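You operate a simulated robot arm through the tools that you are given. There is no shell and no other tool. Be economical: measure what you need, move in short steps, check, and stop when the job is done.

The job below is to be done with a simulated robot arm. You get a single attempt, and the scene is never put back.

Task
Put things in order on the work counter. At the end: the white thermometer stands where the white yoghurt tub stood; the green juice carton from the work counter stands where the white thermometer stood; the white yoghurt tub from the work counter stands on top of the green apple; the yellow cell stands where the green juice carton stood; whatever was shut is shut again. Leave all else as you found it, and nothing knocked over.
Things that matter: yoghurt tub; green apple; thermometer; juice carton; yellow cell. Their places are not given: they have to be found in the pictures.

Only the result counts: the job must be done as asked and must still hold three seconds after the hand-in. Knocking over, shifting, dropping, spilling or breaking anything else fails it.

Robot
A 7-joint arm with a two-finger parallel gripper, fixed in place. Base frame: the origin is at the foot of the arm, x ahead of it, y to its left, z up; the work surface is at about z = 88. Units: cm, degrees, N and s.
With the tool pointing down near the work surface it reaches from about 30 to 70 cm from the base axis. Its first joint turns from -66.0 to 66.0 degrees. Payload 1.57 kg.
The tool frame sits at the grasp point between the pads (the TCP): z along the fingers, y along the line on which they close. The tips reach 3 cm beyond it. The gripper opens to 11 cm. The fingers are 2.4 cm wide and 1.2 cm thick; the gripper's body (4.8 by 11.2 cm) begins 7.8 cm behind the TCP.
Orientation is told as [roll, pitch, yaw] about the base's x, y, z axes, in that order, counted from this pose: with the fingers straight down and closing along the base's y, the tool's x points along the base's -x, its y along +y and its z along -z.

Tools
- The arm moves only by the tool nudge_tool. Its argument "commands" is a list of rows, each a list of 7 numbers: the shift along the tool's x, y, z in cm, then the turn, a rotation vector about the tool's x, y, z in degrees, then the opening, from 0 (shut) to 1 (fully open). In form: [[x, y, z, ax, ay, az, fingers], ...]. A call has 1 to 8 rows; each row is the pose to reach, as a shift and turn from the pose commanded when the call began, along the tool's axes at that moment. Each row takes 0.2 s and may step no farther than 5 cm and 8.6 degrees from the row before; otherwise, or with a gripper value out of range, the whole call is refused. Where a pose cannot be reached the arm comes as near as it can. A force on the tool above 40 N (or 10 N above the force at the start of the call, whichever is more), or a blocked arm, ends the call early, and 0.2 s more pass. Each finger travels about 10.8 cm/s and halts on what it meets, pressing with about 43 N; the grip force reading is that of the motor and also rises with nothing between the fingers. The clock runs only during rows and for 0.2 s after the last one: add rows that repeat a pose to give the fingers time. It gives the time, the measured TCP pose, the force on the tool (base axes), the opening and the grip force at its end, in the units of the frame above (readings bear some noise).
- Cameras (640 x 400 px; columns grow to the right, rows downward): "scene" is fixed at [17.02, -39.18, 140.73]; the picture's right is [0.75, -0.66, 0.00], its down [-0.35, -0.40, -0.85] and it looks along [0.56, 0.64, -0.53] (base axes); focal length 288 px, centre (320, 200). "wrist" rides on the gripper at [-3.6, 0, -8] in the tool frame; the picture's right is [0.00, -1.00, 0.00], its down [0.97, 0.00, -0.24] and it looks along [0.24, 0.00, 0.97] (tool axes); focal length 218 px, centre (320, 200).
- get_image(camera): a new picture of that camera. No time passes.
- measure_at(camera, pixels): for up to 12 pixels [column, row] of the newest picture of that camera ("zoom" is the newest enlarged one), the place [x, y, z] in the base frame of the surface seen there, good to about 0.3 cm. No time passes.
- zoom(camera, box): a new picture of the part [left, top, right, bottom] of that camera's present view, enlarged. No time passes.
- sign_off(): hands the job in; it is judged then, once.

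Go step by step. Measure first, check grasps and placings, and put right what went wrong. The budget is 80 turns and 54 pictures, counting those below and the enlarged ones. Unless the task says otherwise, let go and move clear before handing in, and close with one line.

The tools are called after ">>>" as name(argument=value, ...) on one line, values as JSON. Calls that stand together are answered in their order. nudge_tool: Moves the arm, as the interface text tells. Its arguments: {"type":"object","properties":{"commands":{"type":"array"}},"required":["commands"]} The other tools are called the same way: get_image (camera) takes a picture; measure_at (camera, pixels) gives the place of the surface under pixels of a picture; zoom (camera, box) takes an enlarged picture of a part of a camera's view; sign_off () hands the job in.

At the start:

```text
t: 0.0
ee_pos: [40.49, 3.38, 125.62]
tcp_rot: [0.0, -0.2, 0.0]
force: [0.6, -0.2, 0.0]
grip_width: 10.98
gripper_force: 0.1
```

scene: 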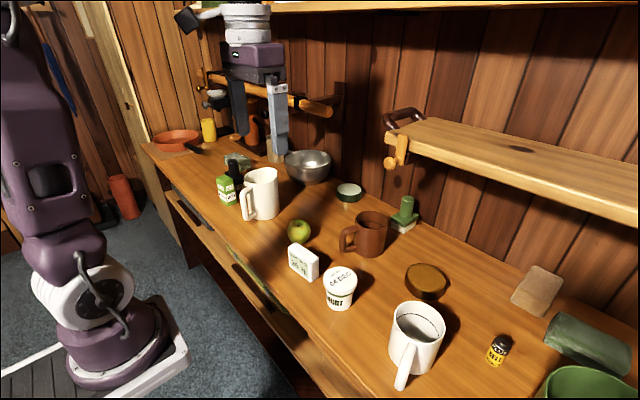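
wrist: 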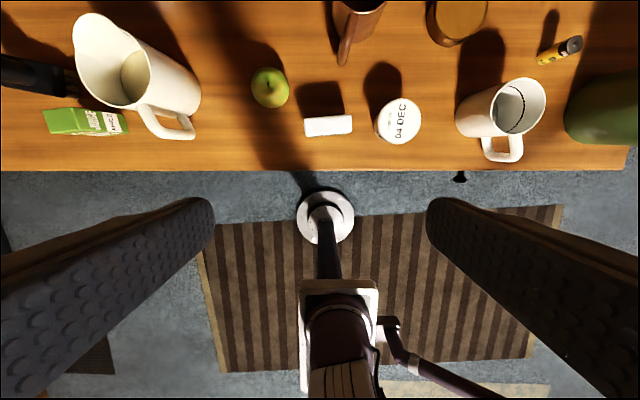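

The pictures show the tub near (340,288), thermometer (303,262), apple (299,231), carton (227,190) and cell (497,350) in the scene view. I will enlarge and measure them.

>>> zoom(camera="scene", box=[260, 200, 380, 320])

>>> measure_at(camera="wrist", pixels=[[270, 82], [270, 70], [305, 121], [352, 118], [306, 134], [352, 131], [402, 100], [421, 118], [378, 125], [402, 143], [415, 108], [400, 122]])

>>> measure_at(camera="scene", pixels=[[489, 357], [497, 362], [497, 350], [503, 341], [290, 244], [302, 224], [340, 275], [338, 308], [302, 276], [227, 182], [220, 200], [235, 205]])

```text
3.33 times, centred on (320, 260) of scene
```

zoom: 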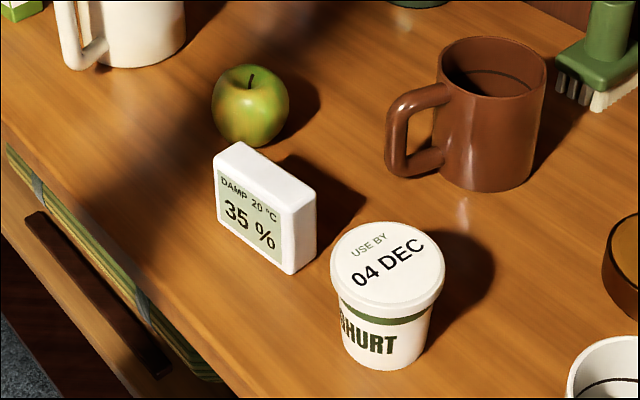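

```text
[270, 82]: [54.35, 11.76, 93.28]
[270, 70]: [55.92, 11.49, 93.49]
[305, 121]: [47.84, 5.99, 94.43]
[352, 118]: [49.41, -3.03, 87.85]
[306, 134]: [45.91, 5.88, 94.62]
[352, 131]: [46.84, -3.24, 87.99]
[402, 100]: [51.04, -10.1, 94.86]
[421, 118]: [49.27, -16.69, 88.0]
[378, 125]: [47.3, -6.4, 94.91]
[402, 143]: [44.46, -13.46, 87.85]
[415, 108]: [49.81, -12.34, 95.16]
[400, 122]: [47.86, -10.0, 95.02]
```

```text
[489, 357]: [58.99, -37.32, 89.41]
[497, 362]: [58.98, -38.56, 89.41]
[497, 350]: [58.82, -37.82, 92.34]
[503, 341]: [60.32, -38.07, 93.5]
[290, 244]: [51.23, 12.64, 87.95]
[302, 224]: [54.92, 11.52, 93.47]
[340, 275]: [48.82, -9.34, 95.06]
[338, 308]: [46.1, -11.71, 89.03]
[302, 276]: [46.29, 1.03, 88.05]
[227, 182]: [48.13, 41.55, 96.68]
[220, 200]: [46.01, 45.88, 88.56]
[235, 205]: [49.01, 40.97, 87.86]
```

Tub top is near (48,-10,95) and apple top near (54.6,11.7,94). I'll zoom on the carton and cell, and measure edges more finely.

>>> zoom(camera="scene", box=[190, 130, 310, 230])

>>> zoom(camera="scene", box=[440, 310, 560, 400])

>>> zoom(camera="scene", box=[260, 200, 380, 320])

>>> measure_at(camera="zoom", pixels=[[216, 158], [240, 144], [312, 194], [288, 212], [220, 218], [288, 270], [250, 72], [236, 90], [216, 105], [286, 105], [250, 145], [312, 245]])

>>> measure_at(camera="zoom", pixels=[[334, 265], [440, 265], [388, 226], [388, 296], [350, 355], [425, 345], [388, 368], [250, 88], [262, 85], [245, 80], [352, 325]])

```text
4.00 times, centred on (250, 180) of scene
```

zoom: 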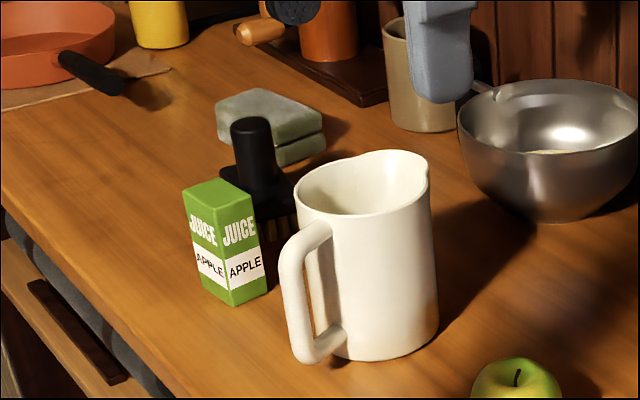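

```text
4.44 times, centred on (500, 355) of scene
```

zoom: 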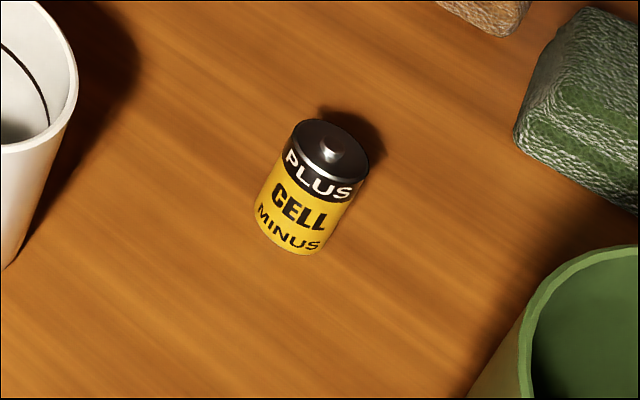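

```text
3.33 times, centred on (320, 260) of scene
```

zoom: 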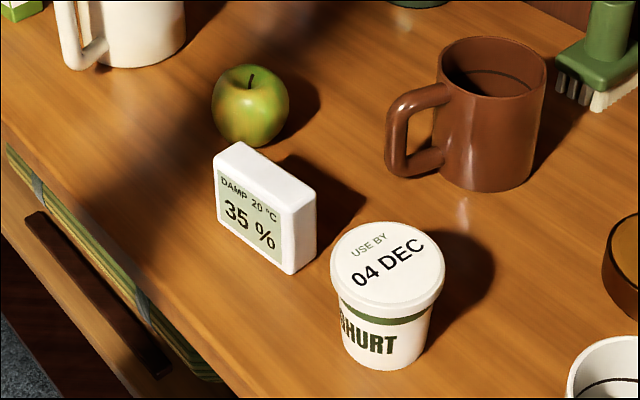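

```text
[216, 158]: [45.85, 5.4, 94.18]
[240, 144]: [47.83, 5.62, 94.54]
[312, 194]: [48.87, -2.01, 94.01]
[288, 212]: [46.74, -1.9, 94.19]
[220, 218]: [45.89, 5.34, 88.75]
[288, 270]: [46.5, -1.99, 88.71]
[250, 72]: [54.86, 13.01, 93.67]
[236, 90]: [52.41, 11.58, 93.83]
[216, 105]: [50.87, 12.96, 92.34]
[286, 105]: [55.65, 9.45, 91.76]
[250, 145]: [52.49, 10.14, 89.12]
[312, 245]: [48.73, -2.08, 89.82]
```

```text
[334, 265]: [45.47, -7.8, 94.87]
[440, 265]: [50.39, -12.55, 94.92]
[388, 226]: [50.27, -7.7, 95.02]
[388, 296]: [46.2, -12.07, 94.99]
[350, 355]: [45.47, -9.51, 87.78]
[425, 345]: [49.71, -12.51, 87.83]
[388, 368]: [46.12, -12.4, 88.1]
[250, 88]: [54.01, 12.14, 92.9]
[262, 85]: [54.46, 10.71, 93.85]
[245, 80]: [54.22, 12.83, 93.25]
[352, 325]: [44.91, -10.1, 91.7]
```

The tub centre is about (48.1,-10.05), and the thermometer about (47.3,1.75) with a slight yaw. Before moving I'll check for obstacles: the shelf, the rail, and the things near the carton and cell.

>>> measure_at(camera="scene", pixels=[[390, 163], [400, 145], [410, 112], [639, 218], [418, 122], [320, 108], [230, 82], [307, 152], [370, 212], [262, 168], [426, 268], [418, 308]])

>>> zoom(camera="scene", box=[190, 130, 310, 230])

>>> measure_at(camera="zoom", pixels=[[184, 192], [218, 179], [254, 195], [220, 210], [206, 285], [233, 305], [266, 292], [250, 122], [275, 220], [300, 190], [320, 230], [300, 355]])

```text
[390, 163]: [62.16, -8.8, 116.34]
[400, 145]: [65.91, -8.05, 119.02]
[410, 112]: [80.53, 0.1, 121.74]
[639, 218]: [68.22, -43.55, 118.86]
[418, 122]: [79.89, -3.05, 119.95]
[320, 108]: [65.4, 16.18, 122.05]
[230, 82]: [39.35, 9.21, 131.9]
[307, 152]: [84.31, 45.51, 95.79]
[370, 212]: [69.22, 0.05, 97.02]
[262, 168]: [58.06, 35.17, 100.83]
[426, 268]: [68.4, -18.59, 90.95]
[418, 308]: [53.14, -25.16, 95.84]
```

```text
4.00 times, centred on (250, 180) of scene
```

zoom: 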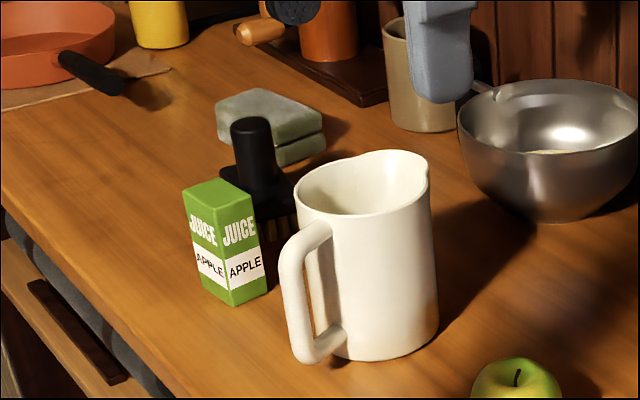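

```text
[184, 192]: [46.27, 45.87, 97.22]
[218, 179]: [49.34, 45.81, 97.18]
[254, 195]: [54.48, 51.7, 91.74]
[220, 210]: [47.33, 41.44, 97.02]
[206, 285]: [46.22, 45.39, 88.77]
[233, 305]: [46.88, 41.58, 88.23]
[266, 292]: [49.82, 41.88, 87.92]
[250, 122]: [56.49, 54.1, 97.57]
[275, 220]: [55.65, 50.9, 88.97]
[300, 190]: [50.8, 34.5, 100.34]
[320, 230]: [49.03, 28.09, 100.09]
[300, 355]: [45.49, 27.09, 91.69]
```

The shelf starts at about x=62 to 66 (z≥116, y<-8), and a rail end sits near (65,16,122). The carton is centred near (48.1,43.6) with about 11° of yaw. I'll move above the apple for an overhead look, staying short of the rail.

>>> nudge_tool(commands=[[-2.3, 1.65, 3, 0, 0, 0, 1], [-4.6, 3.3, 6, 0, 0, 0, 1], [-6.9, 4.95, 9, 0, 0, 0, 1], [-9.2, 6.6, 12, 0, 0, 0, 1], [-11.5, 8.3, 15, 0, 0, 0, 1]])

>>> get_image(camera="wrist")

>>> zoom(camera="scene", box=[380, 90, 640, 260])

>>> measure_at(camera="zoom", pixels=[[70, 120], [200, 185], [400, 240], [600, 300], [420, 262], [600, 318], [100, 75], [300, 180]])

```text
t: 1.2
ee_pos: [52.03, 11.72, 110.64]
tcp_rot: [0.0, -0.1, -0.2]
force: [0.2, 0.1, -0.3]
grip_width: 10.97
gripper_force: 0.0
```

```text
46 pictures are left
```

wrist: 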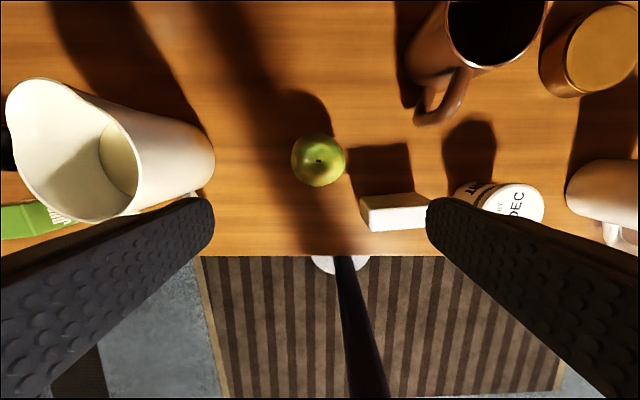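

```text
2.35 times, centred on (510, 175) of scene
```

zoom: 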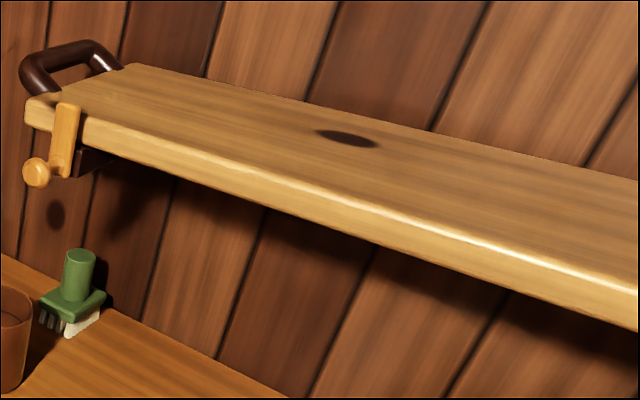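

```text
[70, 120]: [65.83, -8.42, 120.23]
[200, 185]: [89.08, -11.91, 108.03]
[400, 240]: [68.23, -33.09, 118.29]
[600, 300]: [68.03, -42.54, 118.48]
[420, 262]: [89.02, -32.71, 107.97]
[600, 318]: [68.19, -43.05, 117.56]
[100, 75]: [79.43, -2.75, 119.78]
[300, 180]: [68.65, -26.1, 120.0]
```

The apple sits at wrist pixel (319,160) with its stem visible. I'll measure its outline precisely.

>>> zoom(camera="wrist", box=[270, 110, 370, 210])

>>> measure_at(camera="wrist", pixels=[[319, 160], [319, 148], [319, 172], [307, 160], [331, 160], [295, 160], [343, 160], [319, 137], [319, 183], [312, 152], [326, 166]])

```text
4.00 times, centred on (320, 160) of wrist
```

zoom: 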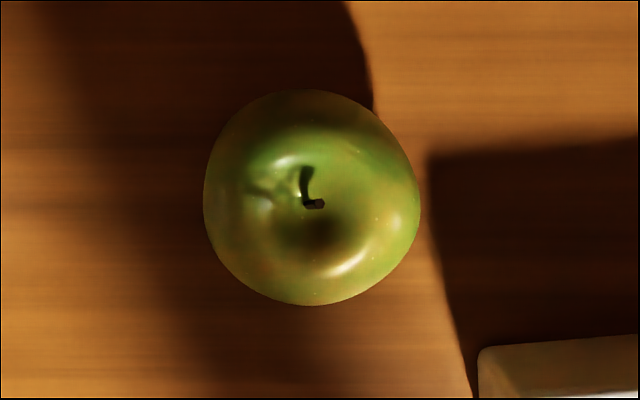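

```text
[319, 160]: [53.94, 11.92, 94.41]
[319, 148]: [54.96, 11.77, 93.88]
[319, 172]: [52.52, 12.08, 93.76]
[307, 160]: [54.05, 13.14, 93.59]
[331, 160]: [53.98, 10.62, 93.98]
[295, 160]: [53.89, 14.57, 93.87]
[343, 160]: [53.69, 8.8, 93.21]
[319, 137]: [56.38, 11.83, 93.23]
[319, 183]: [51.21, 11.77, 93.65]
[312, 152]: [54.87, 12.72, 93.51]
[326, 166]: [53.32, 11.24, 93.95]
```

The apple's axis is at about (53.9,11.8), its shoulder at about 93.9 and the stem tip at 94.4. Next I move over the tub for an overhead look.

>>> nudge_tool(commands=[[1.2, -4.4, 0, 0, 0, 0, 1], [2.4, -8.8, 0, 0, 0, 0, 1], [3.6, -13.2, 0, 0, 0, 0, 1], [4.8, -17.6, 0, 0, 0, 0, 1], [5.5, -21.8, 0, 0, 0, 0, 1]])

>>> get_image(camera="wrist")

```text
t: 2.4
ee_pos: [46.39, -10.02, 110.7]
tcp_rot: [0.0, -0.1, 0.0]
force: [-0.8, 0.1, 0.2]
grip_width: 11.01
gripper_force: 0.0
```

```text
43 pictures are left
```

wrist: 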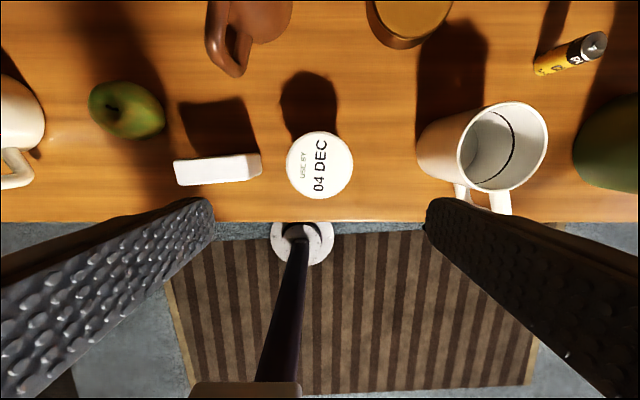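

>>> measure_at(camera="wrist", pixels=[[320, 134], [320, 196], [290, 165], [349, 165], [320, 165], [178, 162], [258, 156], [178, 182], [260, 174], [440, 210], [420, 150], [220, 167]])

```text
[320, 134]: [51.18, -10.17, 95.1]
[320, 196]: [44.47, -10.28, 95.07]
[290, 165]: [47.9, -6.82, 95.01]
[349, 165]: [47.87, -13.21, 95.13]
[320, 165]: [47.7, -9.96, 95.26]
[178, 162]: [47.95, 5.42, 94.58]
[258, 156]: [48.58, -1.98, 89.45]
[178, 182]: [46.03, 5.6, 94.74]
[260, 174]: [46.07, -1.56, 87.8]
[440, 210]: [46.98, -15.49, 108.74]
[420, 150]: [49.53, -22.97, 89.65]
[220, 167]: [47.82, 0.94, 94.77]
```

The tub lid is centred at (47.9,-10.05) with its top at 95.1. I'll descend to z=93 with the opening at 0.8, to keep clear of the thermometer.

>>> nudge_tool(commands=[[-1.4, 0.05, 4, 0, 0, 0, 0.82], [-1.4, 0.05, 8, 0, 0, 0, 0.82], [-1.4, 0.05, 12, 0, 0, 0, 0.82], [-1.4, 0.05, 15.5, 0, 0, 0, 0.82], [-1.4, 0.05, 17.6, 0, 0, 0, 0.82], [-1.4, 0.05, 17.6, 0, 0, 0, 0.82]])

>>> get_image(camera="scene")

```text
t: 3.8
ee_pos: [47.93, -10.14, 93.01]
tcp_rot: [0.0, -0.1, -0.1]
force: [-0.2, 0.0, 0.6]
grip_width: 9.04
gripper_force: 0.1
```

```text
42 pictures are left
```

scene: 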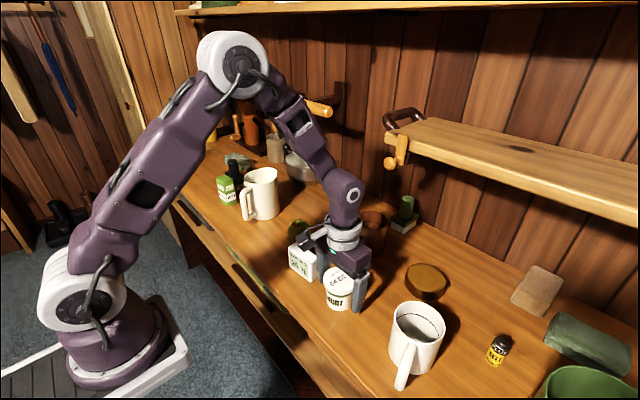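

The fingers straddle the tub as intended. I'll close and lift a little.

>>> nudge_tool(commands=[[0, 0, 0, 0, 0, 0, 0.55], [0, 0, 0, 0, 0, 0, 0.55], [0, 0, 0, 0, 0, 0, 0.55], [0, 0, -2, 0, 0, 0, 0.55], [0, 0, -5, 0, 0, 0, 0.55]])

>>> get_image(camera="scene")

```text
t: 5.0
ee_pos: [47.87, -10.13, 98.13]
tcp_rot: [0.0, -0.2, 0.1]
force: [0.3, 0.1, -0.7]
grip_width: 6.94
gripper_force: 42.8
```

```text
41 pictures are left
```

scene: 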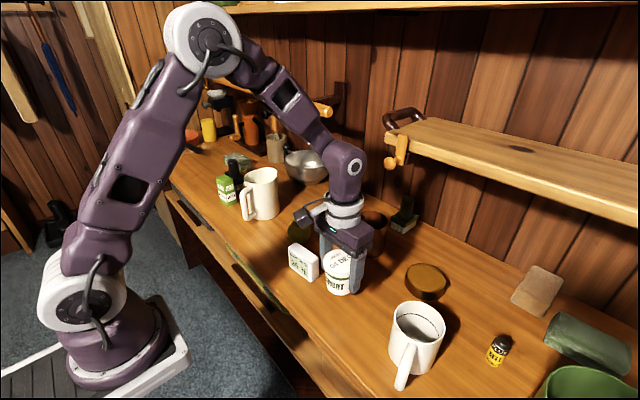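

The tub is held (6.94 cm wide) and lifted. I'll carry it over the apple at (53.9,11.8) and stop just above.

>>> nudge_tool(commands=[[0, 0, -4.5, 0, 0, 0, 0.55], [-1.2, 4.4, -5, 0, 0, 0, 0.55], [-2.4, 8.8, -5, 0, 0, 0, 0.55], [-3.6, 13.2, -5, 0, 0, 0, 0.55], [-4.8, 17.6, -5, 0, 0, 0, 0.55], [-6.0, 21.87, -5, 0, 0, 0, 0.55], [-6.0, 21.87, -3, 0, 0, 0, 0.55]])

>>> zoom(camera="scene", box=[240, 160, 360, 280])

```text
t: 6.6
ee_pos: [53.79, 11.7, 100.97]
tcp_rot: [0.0, -0.1, 0.1]
force: [-0.2, -0.4, -0.9]
grip_width: 6.97
gripper_force: 43.0
```

```text
3.33 times, centred on (300, 220) of scene
```

zoom: 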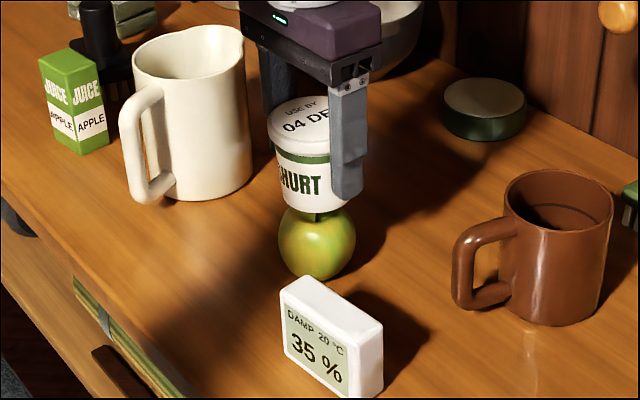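

The tub hangs about 2 cm above the apple and lines up with it. I'll lower in small steps and watch the force.

>>> nudge_tool(commands=[[0, 0, 0.8, 0, 0, 0, 0.55], [0, 0, 1.3, 0, 0, 0, 0.55], [0, 0, 1.5, 0, 0, 0, 0.55], [0, 0, 1.5, 0, 0, 0, 0.55]])

>>> zoom(camera="scene", box=[265, 190, 335, 260])

```text
t: 7.6
ee_pos: [53.87, 11.76, 99.44]
tcp_rot: [0.0, 0.0, 0.0]
force: [0.4, -0.5, -1.8]
grip_width: 6.95
gripper_force: 42.8
```

```text
5.71 times, centred on (300, 225) of scene
```

zoom: 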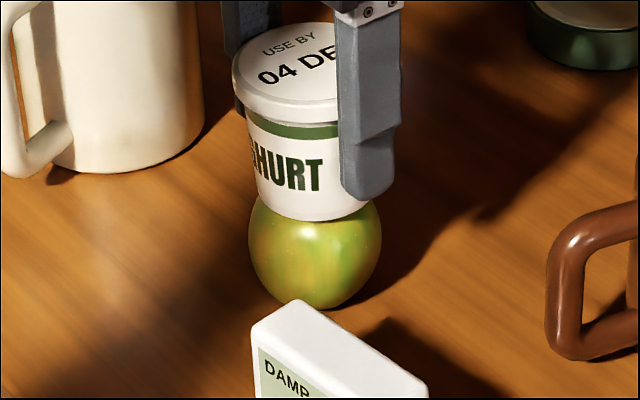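

The tub bottom is at about 94.4 and there is no clear contact load yet (fz -1.8). I'll continue very finely.

>>> nudge_tool(commands=[[0, 0, 0.15, 0, 0, 0, 0.55], [0, 0, 0.15, 0, 0, 0, 0.55]])

>>> nudge_tool(commands=[[0, 0, 0.15, 0, 0, 0, 0.55], [0, 0, 0.15, 0, 0, 0, 0.55]])

```text
t: 8.2
ee_pos: [53.88, 11.77, 99.38]
tcp_rot: [-0.1, 0.1, -0.1]
force: [0.2, 0.7, -2.2]
grip_width: 6.95
gripper_force: 42.5
```

```text
t: 8.8
ee_pos: [53.88, 11.73, 99.06]
tcp_rot: [0.0, -0.1, 0.0]
force: [-1.1, 0.3, -2.3]
grip_width: 6.95
gripper_force: 42.7
```

The load is still only the tub's own weight, with no upward reaction. I'll continue down.

>>> nudge_tool(commands=[[0, 0, 0.15, 0, 0, 0, 0.55], [0, 0, 0.15, 0, 0, 0, 0.55]])

>>> nudge_tool(commands=[[0, 0, 0.1, 0, 0, 0, 0.55], [0, 0, 0.1, 0, 0, 0, 0.55]])

>>> zoom(camera="scene", box=[265, 190, 335, 260])

```text
t: 9.4
ee_pos: [53.88, 11.78, 99.16]
tcp_rot: [0.0, -0.1, -0.1]
force: [-1.0, -0.4, 6.1]
grip_width: 6.96
gripper_force: 43.4
```

```text
t: 10.0
ee_pos: [53.77, 11.72, 99.11]
tcp_rot: [-0.1, -0.2, 0.0]
force: [-2.7, 0.2, 21.7]
grip_width: 6.94
gripper_force: 42.6
```

```text
5.71 times, centred on (300, 225) of scene
```

zoom: 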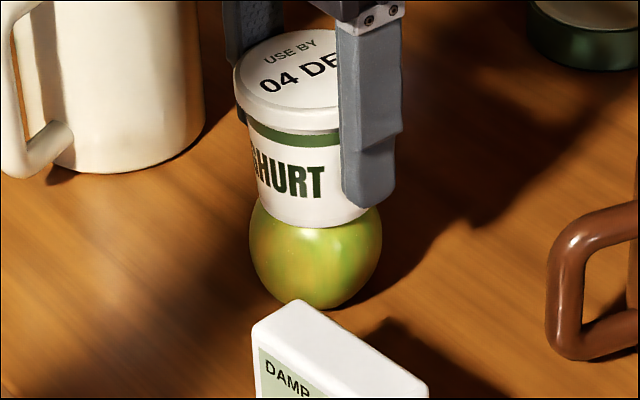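

Contact came at a TCP height of about 99.1, with 21.7 N upward now. I'll ease off slightly and open a little.

>>> nudge_tool(commands=[[0, 0, -0.12, 0, 0, 0, 0.55], [0, 0, -0.12, 0, 0, 0, 0.55]])

>>> nudge_tool(commands=[[0, 0, 0, 0, 0, 0, 0.66], [0, 0, 0, 0, 0, 0, 0.66], [0, 0, 0, 0, 0, 0, 0.66]])

>>> zoom(camera="scene", box=[265, 190, 335, 260])

```text
t: 10.6
ee_pos: [53.86, 11.74, 99.01]
tcp_rot: [0.1, -0.1, 0.0]
force: [2.5, 0.4, 9.8]
grip_width: 6.94
gripper_force: 43.1
```

```text
t: 11.4
ee_pos: [53.9, 11.84, 99.08]
tcp_rot: [0.0, 0.0, -0.1]
force: [0.0, 0.7, 0.5]
grip_width: 7.25
gripper_force: 0.0
```

```text
5.71 times, centred on (300, 225) of scene
```

zoom: 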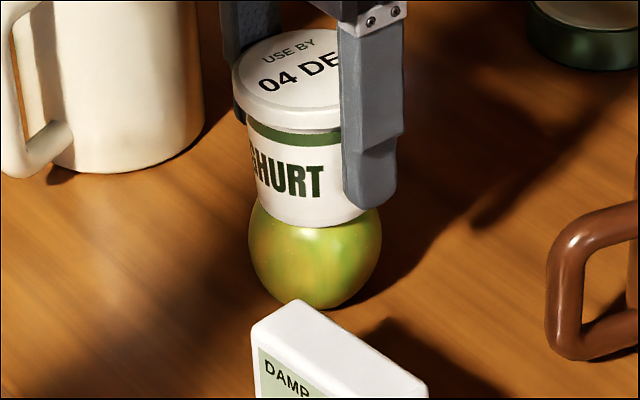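

The tub stays upright with the fingers just off it. I'll open further and wait to see that it holds.

>>> nudge_tool(commands=[[0, 0, 0, 0, 0, 0, 0.75], [0, 0, 0, 0, 0, 0, 0.82], [0, 0, 0, 0, 0, 0, 0.82], [0, 0, 0, 0, 0, 0, 0.82], [0, 0, 0, 0, 0, 0, 0.82]])

>>> zoom(camera="scene", box=[265, 190, 335, 260])

```text
t: 12.6
ee_pos: [53.94, 11.84, 99.1]
tcp_rot: [0.0, -0.1, -0.1]
force: [0.3, -1.2, 0.2]
grip_width: 9.04
gripper_force: 0.0
```

```text
5.71 times, centred on (300, 225) of scene
```

zoom: 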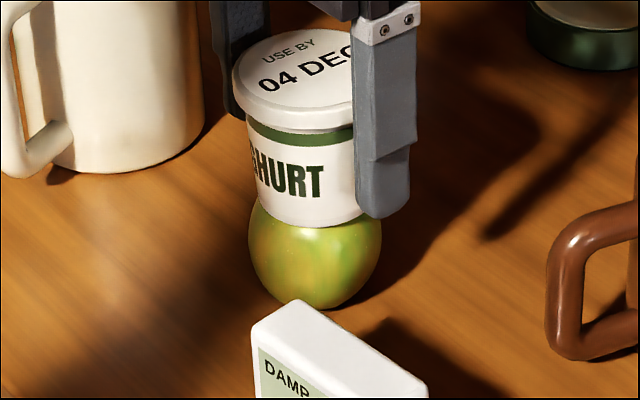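

The tub balances on its own. I'll rise straight up, then go over the thermometer with a -7.3° tool turn to match its yaw.

>>> nudge_tool(commands=[[0, 0, -1, 0, 0, 0, 0.85], [0, 0, -4, 0, 0, 0, 0.9], [0, 0, -8.5, 0, 0, 0, 0.92], [0, 0, -13, 0, 0, 0, 0.92], [2.2, -3.4, -13, 0, 0, 0, 0.92], [4.4, -6.8, -13, 0, 0, -4, 0.92], [6.54, -10.05, -13, 0, 0, -7.3, 0.92]])

>>> get_image(camera="wrist")

>>> get_image(camera="scene")

>>> measure_at(camera="wrist", pixels=[[320, 170]])

```text
t: 14.2
ee_pos: [47.49, 1.81, 112.14]
tcp_rot: [0.0, -0.1, 7.4]
force: [0.4, 0.0, 0.8]
grip_width: 10.12
gripper_force: 0.1
```

```text
35 pictures are left
```

wrist: 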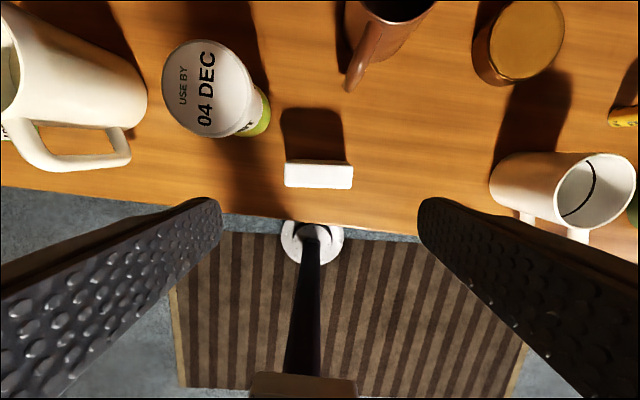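

```text
34 pictures are left
```

scene: 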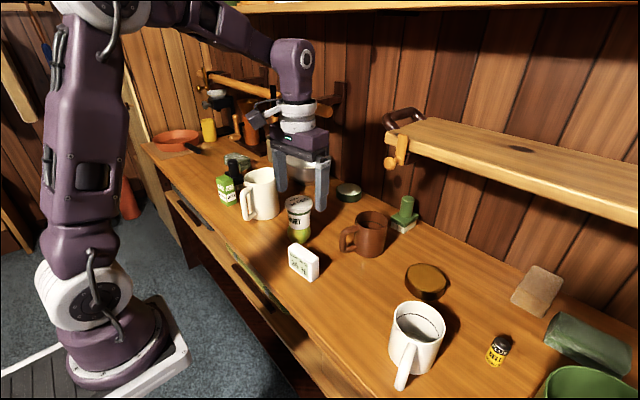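

```text
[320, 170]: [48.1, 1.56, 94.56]
```

The thermometer is aligned in the wrist view, spanning (285..353, 161..188). I'll check its centre and then descend.

>>> measure_at(camera="wrist", pixels=[[287, 163], [350, 167], [287, 184], [350, 187], [319, 165], [319, 186]])

```text
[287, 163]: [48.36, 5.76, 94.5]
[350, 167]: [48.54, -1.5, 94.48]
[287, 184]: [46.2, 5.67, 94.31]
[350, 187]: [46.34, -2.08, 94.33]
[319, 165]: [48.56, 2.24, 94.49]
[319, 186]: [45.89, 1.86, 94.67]
```

The centre is (47.35,1.88) and the yaw is nearer 4.3°. I'll correct by +3° and go down to z=92.

>>> nudge_tool(commands=[[0, 0.12, 4, 0, 0, 3, 0.92], [0, 0.12, 8.5, 0, 0, 3, 0.92], [0, 0.12, 13, 0, 0, 3, 0.92], [0, 0.12, 17, 0, 0, 3, 0.92], [0, 0.12, 20, 0, 0, 3, 0.92], [0, 0.12, 20, 0, 0, 3, 0.92]])

>>> zoom(camera="scene", box=[240, 180, 380, 300])

```text
t: 15.6
ee_pos: [47.29, 1.92, 92.1]
tcp_rot: [0.0, -0.1, 4.2]
force: [0.4, 0.0, 0.3]
grip_width: 10.12
gripper_force: 0.1
```

```text
3.33 times, centred on (310, 240) of scene
```

zoom: 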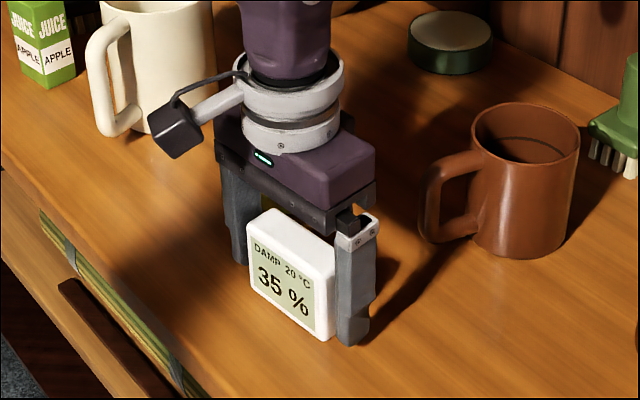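

The fingers straddle the thermometer. I'll close and lift slightly.

>>> nudge_tool(commands=[[0, 0, 0, 0, 0, 0, 0.6], [0, 0, 0, 0, 0, 0, 0.6], [0, 0, 0, 0, 0, 0, 0.6], [0, 0, -2, 0, 0, 0, 0.6], [0, 0, -4, 0, 0, 0, 0.6], [0, 0, -4, 0, 0, 0, 0.6]])

>>> zoom(camera="scene", box=[240, 180, 380, 300])

```text
t: 17.0
ee_pos: [47.4, 1.81, 96.21]
tcp_rot: [0.0, -0.1, 4.3]
force: [0.4, 0.1, -0.6]
grip_width: 8.14
gripper_force: 43.1
```

```text
3.33 times, centred on (310, 240) of scene
```

zoom: 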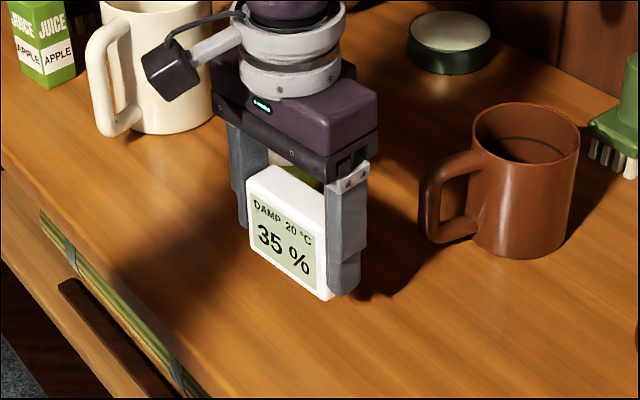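

It is held firmly (8.14 cm). I'll move to the tub's old spot (47.9,-10.05) and lower to just above the surface.

>>> nudge_tool(commands=[[0.12, -4, -0.5, 0, 0, 0, 0.6], [0.24, -8, -0.5, 0, 0, 0, 0.6], [0.36, -11.93, -0.5, 0, 0, 0, 0.6], [0.36, -11.93, 2, 0, 0, 0, 0.6], [0.36, -11.93, 3.7, 0, 0, 0, 0.6], [0.36, -11.93, 3.7, 0, 0, 0, 0.6]])

>>> nudge_tool(commands=[[0, 0, 0.2, 0, 0, 0, 0.6], [0, 0, 0.3, 0, 0, 0, 0.6], [0, 0, 0.3, 0, 0, 0, 0.6]])

>>> get_image(camera="scene")

```text
t: 18.4
ee_pos: [47.79, -10.22, 92.39]
tcp_rot: [0.0, 0.0, 4.2]
force: [-0.6, 0.6, -0.7]
grip_width: 8.12
gripper_force: 43.1
```

```text
t: 19.2
ee_pos: [47.8, -9.95, 92.06]
tcp_rot: [0.0, -0.1, 4.4]
force: [-1.9, -0.3, 11.0]
grip_width: 8.11
gripper_force: 42.5
```

```text
31 pictures are left
```

scene: 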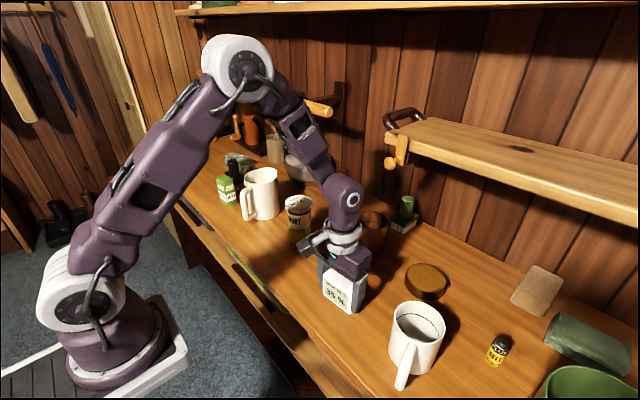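

The thermometer is down (11 N contact). I'll open, rise, and start toward the carton at a safe height.

>>> nudge_tool(commands=[[0, 0, -0.1, 0, 0, 0, 0.8], [0, 0, -0.1, 0, 0, 0, 0.9], [0, 0, -4, 0, 0, 0, 0.9], [0, 0, -8.5, 0, 0, 0, 0.9], [0, 0, -13, 0, 0, 0, 0.9], [0, 0, -17.5, 0, 0, 0, 0.9], [0, 0, -22, 0, 0, 0, 0.9]])

>>> nudge_tool(commands=[[-0.4, 4.9, 0, 0, 0, 0, 0.9], [-0.8, 9.8, 0, 0, 0, 0, 0.9], [-1.2, 14.7, 0, 0, 0, 0, 0.9], [-1.6, 19.6, 0, 0, 0, 0, 0.9], [-2.0, 24.5, 0, 0, 0, 0, 0.9], [-2.4, 29.4, 0, 0, 0, 0, 0.9], [-2.8, 34.3, 0, 0, 0, 0, 0.9], [-3.2, 39.2, 0, 0, 0, 0, 0.9]])

>>> nudge_tool(commands=[[-0.5, 4.9, 0, 0, 0, -3, 0.9], [-0.8, 9.8, 0, 0, 0, -6.7, 0.9], [-1.0, 14.2, 0, 0, 0, -6.7, 0.9]])

>>> get_image(camera="wrist")

>>> get_image(camera="scene")

```text
t: 20.8
ee_pos: [47.82, -10.14, 114.18]
tcp_rot: [-0.1, 0.0, 4.4]
force: [0.3, 0.3, -0.7]
grip_width: 9.91
gripper_force: 0.1
```

```text
t: 22.6
ee_pos: [48.27, 29.24, 114.01]
tcp_rot: [0.0, 0.1, 4.3]
force: [0.1, 0.8, 0.5]
grip_width: 9.9
gripper_force: 0.1
```

```text
t: 23.4
ee_pos: [45.71, 39.5, 113.7]
tcp_rot: [0.0, 0.0, 10.9]
force: [0.2, 0.2, -0.1]
grip_width: 9.89
gripper_force: 0.0
out of reach, approached as far as the arm can: row 2, 3
```

```text
30 pictures are left
```

wrist: 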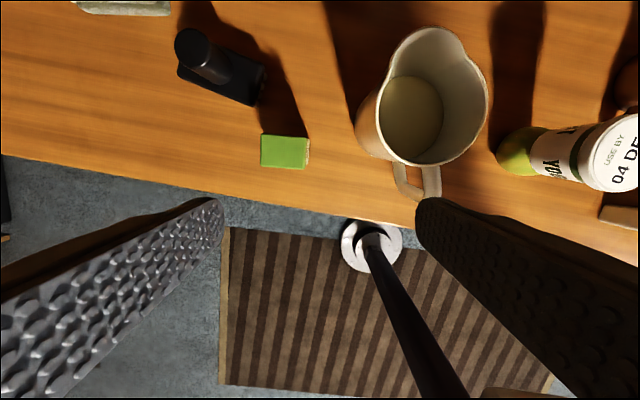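

```text
29 pictures are left
```

scene: 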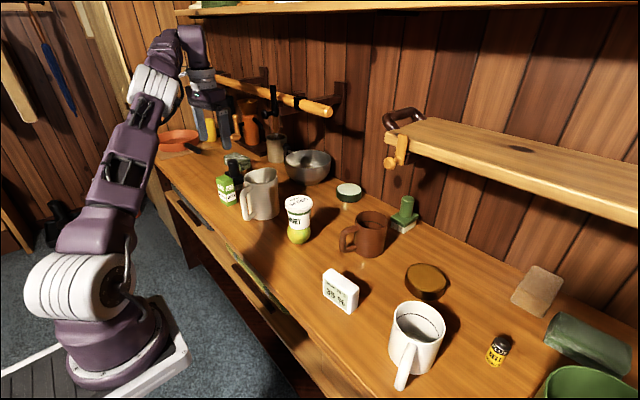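

The stack and thermometer stand fine. High up the reach limit is about 60 cm, so I'll go lower for the carton. First I measure it in this view (260..309, 135..168).

>>> measure_at(camera="wrist", pixels=[[263, 138], [306, 139], [264, 165], [305, 166], [285, 152], [358, 125], [365, 140], [397, 190], [250, 100], [400, 60], [430, 30], [425, 195]])

>>> zoom(camera="wrist", box=[160, 20, 500, 230])

```text
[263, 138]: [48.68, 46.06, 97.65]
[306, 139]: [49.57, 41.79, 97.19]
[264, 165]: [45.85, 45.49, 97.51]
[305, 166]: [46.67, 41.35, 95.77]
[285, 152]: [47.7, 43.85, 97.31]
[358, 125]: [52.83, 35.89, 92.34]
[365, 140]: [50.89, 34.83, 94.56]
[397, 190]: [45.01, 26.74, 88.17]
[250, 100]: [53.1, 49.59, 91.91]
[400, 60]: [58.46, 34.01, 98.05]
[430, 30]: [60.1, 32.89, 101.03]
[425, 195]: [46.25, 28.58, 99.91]
```

```text
1.88 times, centred on (330, 125) of wrist
```

zoom: 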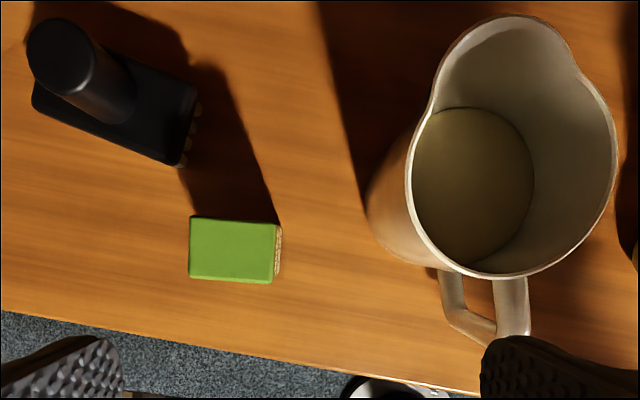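

The carton centre is (47.75,43.7), aligned with the tool. I'll lower 8 cm and see where the arm settles.

>>> nudge_tool(commands=[[0, 0, 4, 0, 0, 0, 0.64], [0, 0, 8, 0, 0, 0, 0.64], [0, 0, 8, 0, 0, 0, 0.64]])

```text
t: 24.2
ee_pos: [45.77, 39.43, 105.59]
tcp_rot: [0.0, 0.0, 11.0]
force: [-0.2, 0.1, 0.5]
grip_width: 7.03
gripper_force: 0.0
```

The arm now takes (45.8,39.4,105.6) as its base pose. I'll shift over the carton centre at z≈103.

>>> nudge_tool(commands=[[-1.4, 1.9, 1, 0, 0, 0, 0.64], [-2.81, 3.81, 2.5, 0, 0, 0, 0.64], [-2.81, 3.81, 2.5, 0, 0, 0, 0.64]])

>>> get_image(camera="wrist")

>>> measure_at(camera="wrist", pixels=[[320, 170], [320, 200], [280, 190], [360, 190]])

```text
t: 25.0
ee_pos: [47.34, 43.59, 103.38]
tcp_rot: [-0.3, -0.2, 12.1]
force: [-0.1, -0.7, -0.5]
grip_width: 7.04
gripper_force: 0.1
out of reach, approached as far as the arm can: row 2
```

```text
27 pictures are left
```

wrist: 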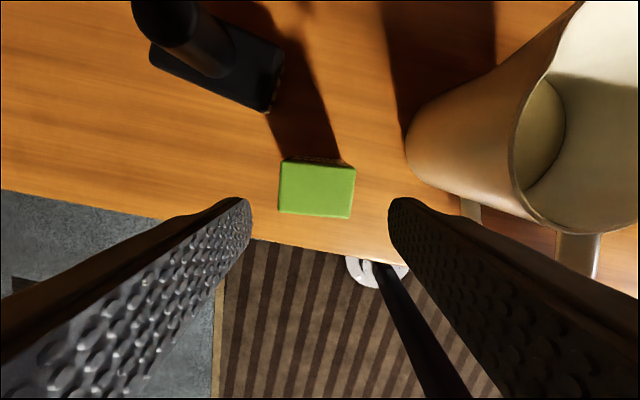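

```text
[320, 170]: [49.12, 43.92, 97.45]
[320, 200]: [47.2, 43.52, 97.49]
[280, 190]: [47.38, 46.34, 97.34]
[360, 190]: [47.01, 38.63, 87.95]
```

The carton is now at (279..356, 160..218) and looks slightly rotated to the tool. I'll measure its corners.

>>> measure_at(camera="wrist", pixels=[[286, 165], [352, 172], [281, 210], [350, 215], [318, 189], [410, 130], [410, 160]])

```text
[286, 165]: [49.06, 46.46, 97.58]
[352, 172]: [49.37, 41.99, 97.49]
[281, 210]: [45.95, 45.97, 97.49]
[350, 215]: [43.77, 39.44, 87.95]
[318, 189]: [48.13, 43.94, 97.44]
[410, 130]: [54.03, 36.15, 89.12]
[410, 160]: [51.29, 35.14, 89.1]
```

The carton's yaw is about 8° and its centre about (47.75,43.8). I'll turn the tool +4° and go down to z=94.

>>> nudge_tool(commands=[[-0.2, 0.1, 3, 0, 0, 2, 0.64], [-0.43, 0.15, 5.5, 0, 0, 4, 0.64], [-0.43, 0.15, 7.5, 0, 0, 4, 0.64], [-0.43, 0.15, 9.4, 0, 0, 4, 0.64], [-0.43, 0.15, 9.4, 0, 0, 4, 0.64]])

>>> zoom(camera="scene", box=[190, 120, 310, 230])

>>> get_image(camera="wrist")

```text
t: 26.2
ee_pos: [48.2, 43.96, 93.85]
tcp_rot: [0.0, -0.1, 7.0]
force: [-1.0, -0.1, -0.2]
grip_width: 7.02
gripper_force: 0.1
```

```text
3.64 times, centred on (250, 175) of scene
```

zoom: 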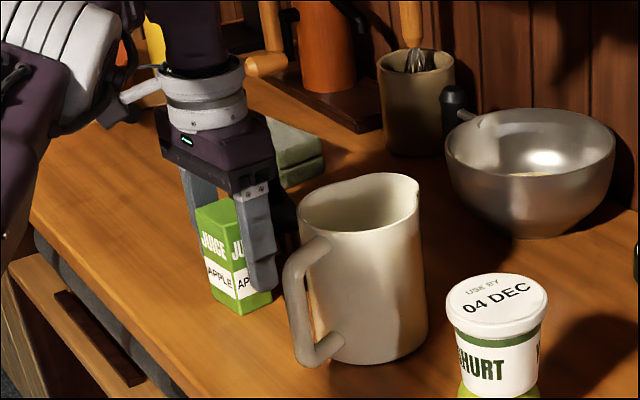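

```text
25 pictures are left
```

wrist: 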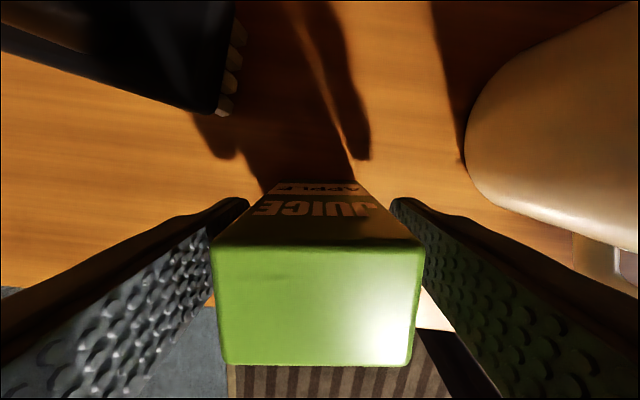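

The fingers straddle the carton squarely. I'll close and lift straight up.

>>> nudge_tool(commands=[[0, 0, 0, 0, 0, 0, 0.36], [0, 0, 0, 0, 0, 0, 0.36], [0, 0, 0, 0, 0, 0, 0.36], [0, 0, -2, 0, 0, 0, 0.36], [0, 0, -5, 0, 0, 0, 0.36], [0, 0, -8, 0, 0, 0, 0.36]])

>>> get_image(camera="scene")

```text
t: 27.6
ee_pos: [47.98, 43.74, 101.24]
tcp_rot: [-0.3, 0.3, 7.0]
force: [-0.6, -0.2, -2.1]
grip_width: 4.98
gripper_force: 43.1
out of reach, approached as far as the arm can: row 6
```

```text
24 pictures are left
```

scene: 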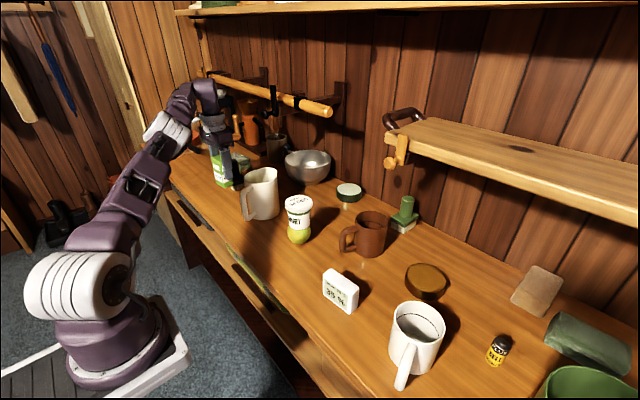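

The carton is held (4.98 cm wide). I'll pull back toward the base while rising, so it clears the jug and the tub.

>>> nudge_tool(commands=[[2.5, -0.8, -1.5, 0, 0, 0, 0.36], [5, -1.6, -4.5, 0, 0, 0, 0.36], [7, -3.3, -8, 0, 0, 0, 0.36], [7, -5, -11.5, 0, 0, 0, 0.36]])

```text
t: 28.6
ee_pos: [41.78, 37.97, 113.35]
tcp_rot: [0.0, -0.1, 6.9]
force: [0.1, 0.7, -1.9]
grip_width: 4.94
gripper_force: 43.2
```

Height is 113, well clear. I'll carry the carton to above the thermometer's old spot (47.35,1.88), with the TCP at x=47.65 to allow for the offset.

>>> nudge_tool(commands=[[-0.18, -4.6, 0, 0, 0, 0, 0.36], [-0.36, -9.2, 0, 0, 0, 0, 0.36], [-0.54, -13.8, 0, 0, 0, 0, 0.36], [-0.72, -18.4, 0, 0, 0, 0, 0.36], [-0.9, -23, 0, 0, 0, 0, 0.36], [-1.08, -27.6, 0, 0, 0, 0, 0.36], [-1.26, -32.2, 0, 0, 0, 0, 0.36], [-1.43, -36.56, 0, 0, 0, 0, 0.36]])

>>> nudge_tool(commands=[[0, 0, 4.5, 0, 0, 0, 0.36], [0, 0, 9, 0, 0, 0, 0.36], [0, 0, 13.5, 0, 0, 0, 0.36], [0, 0, 17, 0, 0, 0, 0.36], [0, 0, 17, 0, 0, 0, 0.36]])

>>> zoom(camera="scene", box=[240, 180, 380, 320])

>>> measure_at(camera="zoom", pixels=[[290, 270], [270, 300], [320, 300]])

```text
t: 30.4
ee_pos: [47.51, 2.18, 113.44]
tcp_rot: [-0.1, -0.1, 6.9]
force: [-1.1, 0.5, -2.0]
grip_width: 4.99
gripper_force: 42.5
```

```text
t: 31.6
ee_pos: [47.71, 2.03, 96.33]
tcp_rot: [0.0, -0.1, 6.9]
force: [0.7, 0.6, -1.9]
grip_width: 4.96
gripper_force: 43.5
```

```text
2.86 times, centred on (310, 250) of scene
```

zoom: 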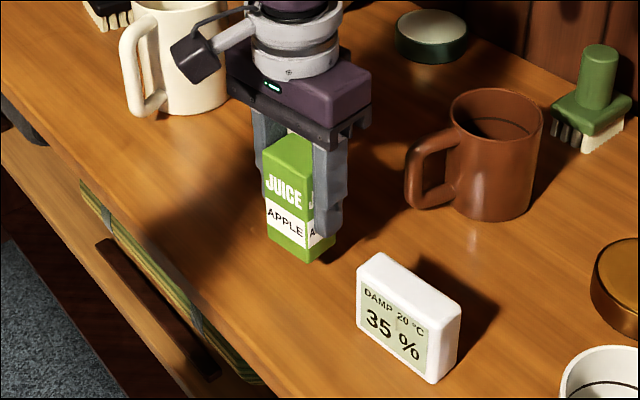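

```text
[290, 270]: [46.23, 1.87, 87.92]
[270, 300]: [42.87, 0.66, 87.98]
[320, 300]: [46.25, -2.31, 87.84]
```

The carton is about 2.4 cm above its spot and upright. I'll lower until contact.

>>> nudge_tool(commands=[[0, 0, 1.5, 0, 0, 0, 0.36], [0, 0, 2.3, 0, 0, 0, 0.36], [0, 0, 2.5, 0, 0, 0, 0.36], [0, 0, 2.5, 0, 0, 0, 0.36]])

```text
t: 32.6
ee_pos: [47.76, 2.01, 93.85]
tcp_rot: [0.0, 0.0, 7.0]
force: [0.6, 0.9, -1.7]
grip_width: 4.95
gripper_force: 43.3
```

>>> nudge_tool(commands=[[0, 0, 0.12, 0, 0, 0, 0.36], [0, 0, 0.12, 0, 0, 0, 0.36]])

>>> nudge_tool(commands=[[0, 0, 0.1, 0, 0, 0, 0.36], [0, 0, 0.1, 0, 0, 0, 0.36]])

```text
t: 33.2
ee_pos: [47.68, 2.09, 93.84]
tcp_rot: [0.0, -0.3, 7.0]
force: [-5.4, -0.2, 31.3]
grip_width: 4.98
gripper_force: 43.5
```

```text
t: 33.5
ee_pos: [47.65, 1.97, 93.83]
tcp_rot: [0.1, -0.1, 6.9]
force: [-4.9, 0.6, 11.7]
grip_width: 5.0
gripper_force: 43.0
stopped in row 1: the force on the tool passed its limit (the readings are from after the stop); the commanded pose is now the measured one
```

The carton is on the counter (contact felt). I'll release and rise.

>>> nudge_tool(commands=[[0, 0, 0, 0, 0, 0, 0.5], [0, 0, 0, 0, 0, 0, 0.64], [0, 0, -4, 0, 0, 0, 0.64], [0, 0, -8.5, 0, 0, 0, 0.64], [0, 0, -13, 0, 0, 0, 0.64], [0, 0, -17, 0, 0, 0, 0.64]])

>>> get_image(camera="scene")

>>> zoom(camera="scene", box=[440, 310, 560, 400])

>>> measure_at(camera="zoom", pixels=[[332, 148], [295, 132], [366, 170], [332, 122], [325, 175], [258, 225], [305, 250], [280, 242], [365, 155], [325, 118]])

```text
t: 35.0
ee_pos: [47.7, 1.9, 110.87]
tcp_rot: [0.0, -0.1, 6.9]
force: [-0.3, 0.1, 0.0]
grip_width: 7.05
gripper_force: 0.0
```

```text
22 pictures are left
```

scene: 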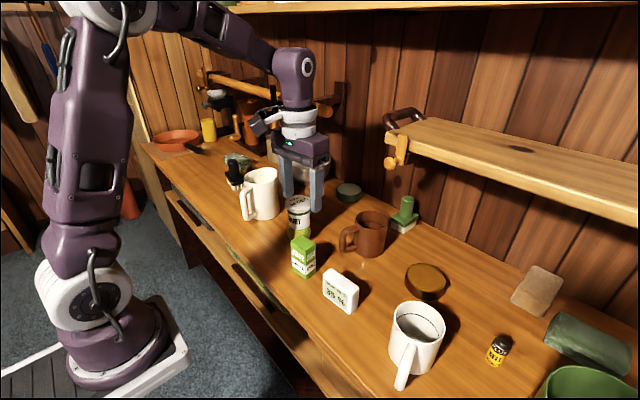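

```text
4.44 times, centred on (500, 355) of scene
```

zoom: 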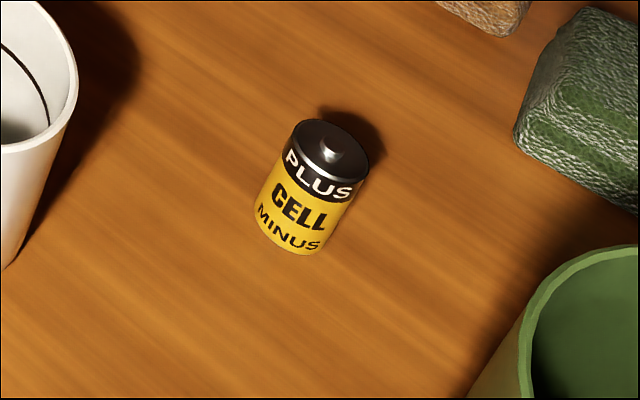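

```text
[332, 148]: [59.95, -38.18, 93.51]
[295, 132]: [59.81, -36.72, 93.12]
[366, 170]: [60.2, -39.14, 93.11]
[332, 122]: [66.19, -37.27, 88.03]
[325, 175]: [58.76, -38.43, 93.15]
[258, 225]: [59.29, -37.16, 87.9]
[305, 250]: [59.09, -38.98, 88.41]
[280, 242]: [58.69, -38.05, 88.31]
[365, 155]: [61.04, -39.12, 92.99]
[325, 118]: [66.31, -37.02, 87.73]
```

All is standing. The cell centre is (59.9,-38.0) with its top at 93.1, about 71 cm from the base axis, so a tilted grasp may be needed. I'll move toward it and turn the tool to radial (yaw about -32°).

>>> nudge_tool(commands=[[1.82, -4.3, 0.4, 0, 0, 6.5, 0.5], [3.64, -8.6, 0.8, 0, 0, 13, 0.5], [5.46, -12.9, 1.2, 0, 0, 19.5, 0.5], [7.28, -17.2, 1.6, 0, 0, 26, 0.5], [9.1, -21.5, 2, 0, 0, 32.5, 0.5], [10.94, -25.9, 2.5, 0, 0, 39.3, 0.5]])

>>> get_image(camera="wrist")

```text
t: 36.4
ee_pos: [40.02, -25.03, 108.24]
tcp_rot: [0.1, -0.2, -32.4]
force: [1.0, -0.4, -0.5]
grip_width: 5.51
gripper_force: 0.0
```

```text
20 pictures are left
```

wrist: 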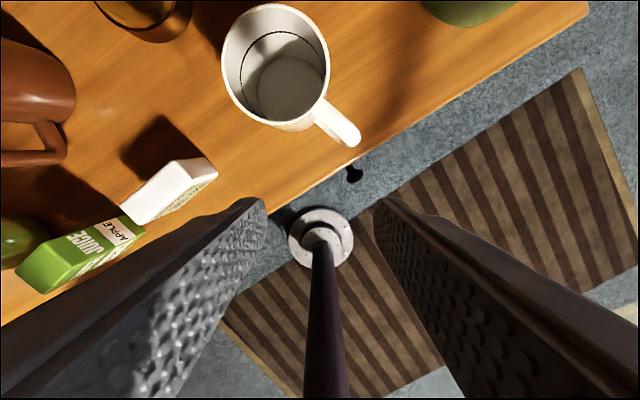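

The path to the cell is clear at height. I'll move radially outward at z about 104 while tilting the fingers outward by 20°.

>>> nudge_tool(commands=[[-4, 0, 1, 0, -6, 0, 0.5], [-8, -0.1, 2, 0, -12, 0, 0.5], [-12, -0.2, 3.5, 0, -18, 0, 0.5], [-16, -0.2, 4.2, 0, -20, 0, 0.5], [-19, -0.3, 4.2, 0, -20, 0, 0.5]])

>>> get_image(camera="wrist")

>>> get_image(camera="scene")

```text
t: 37.5
ee_pos: [55.9, -35.5, 104.05]
tcp_rot: [0.1, -20.2, -32.4]
force: [0.5, -0.2, -0.2]
grip_width: 5.52
gripper_force: 0.0
```

```text
19 pictures are left
```

wrist: 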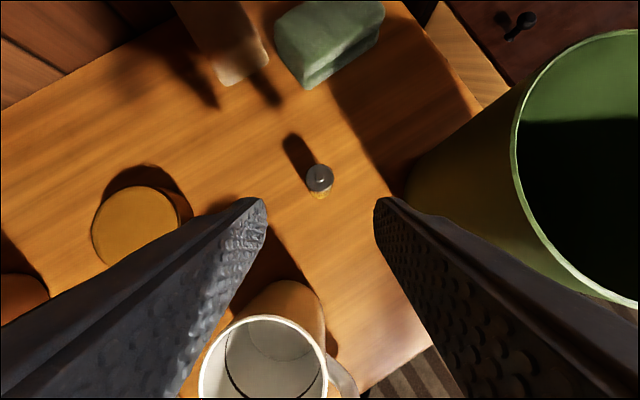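

```text
18 pictures are left
```

scene: 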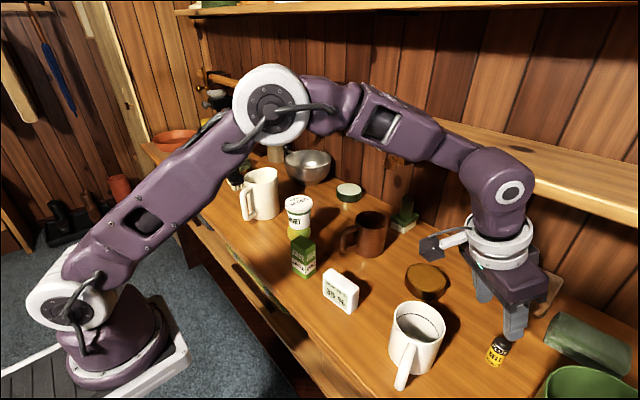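

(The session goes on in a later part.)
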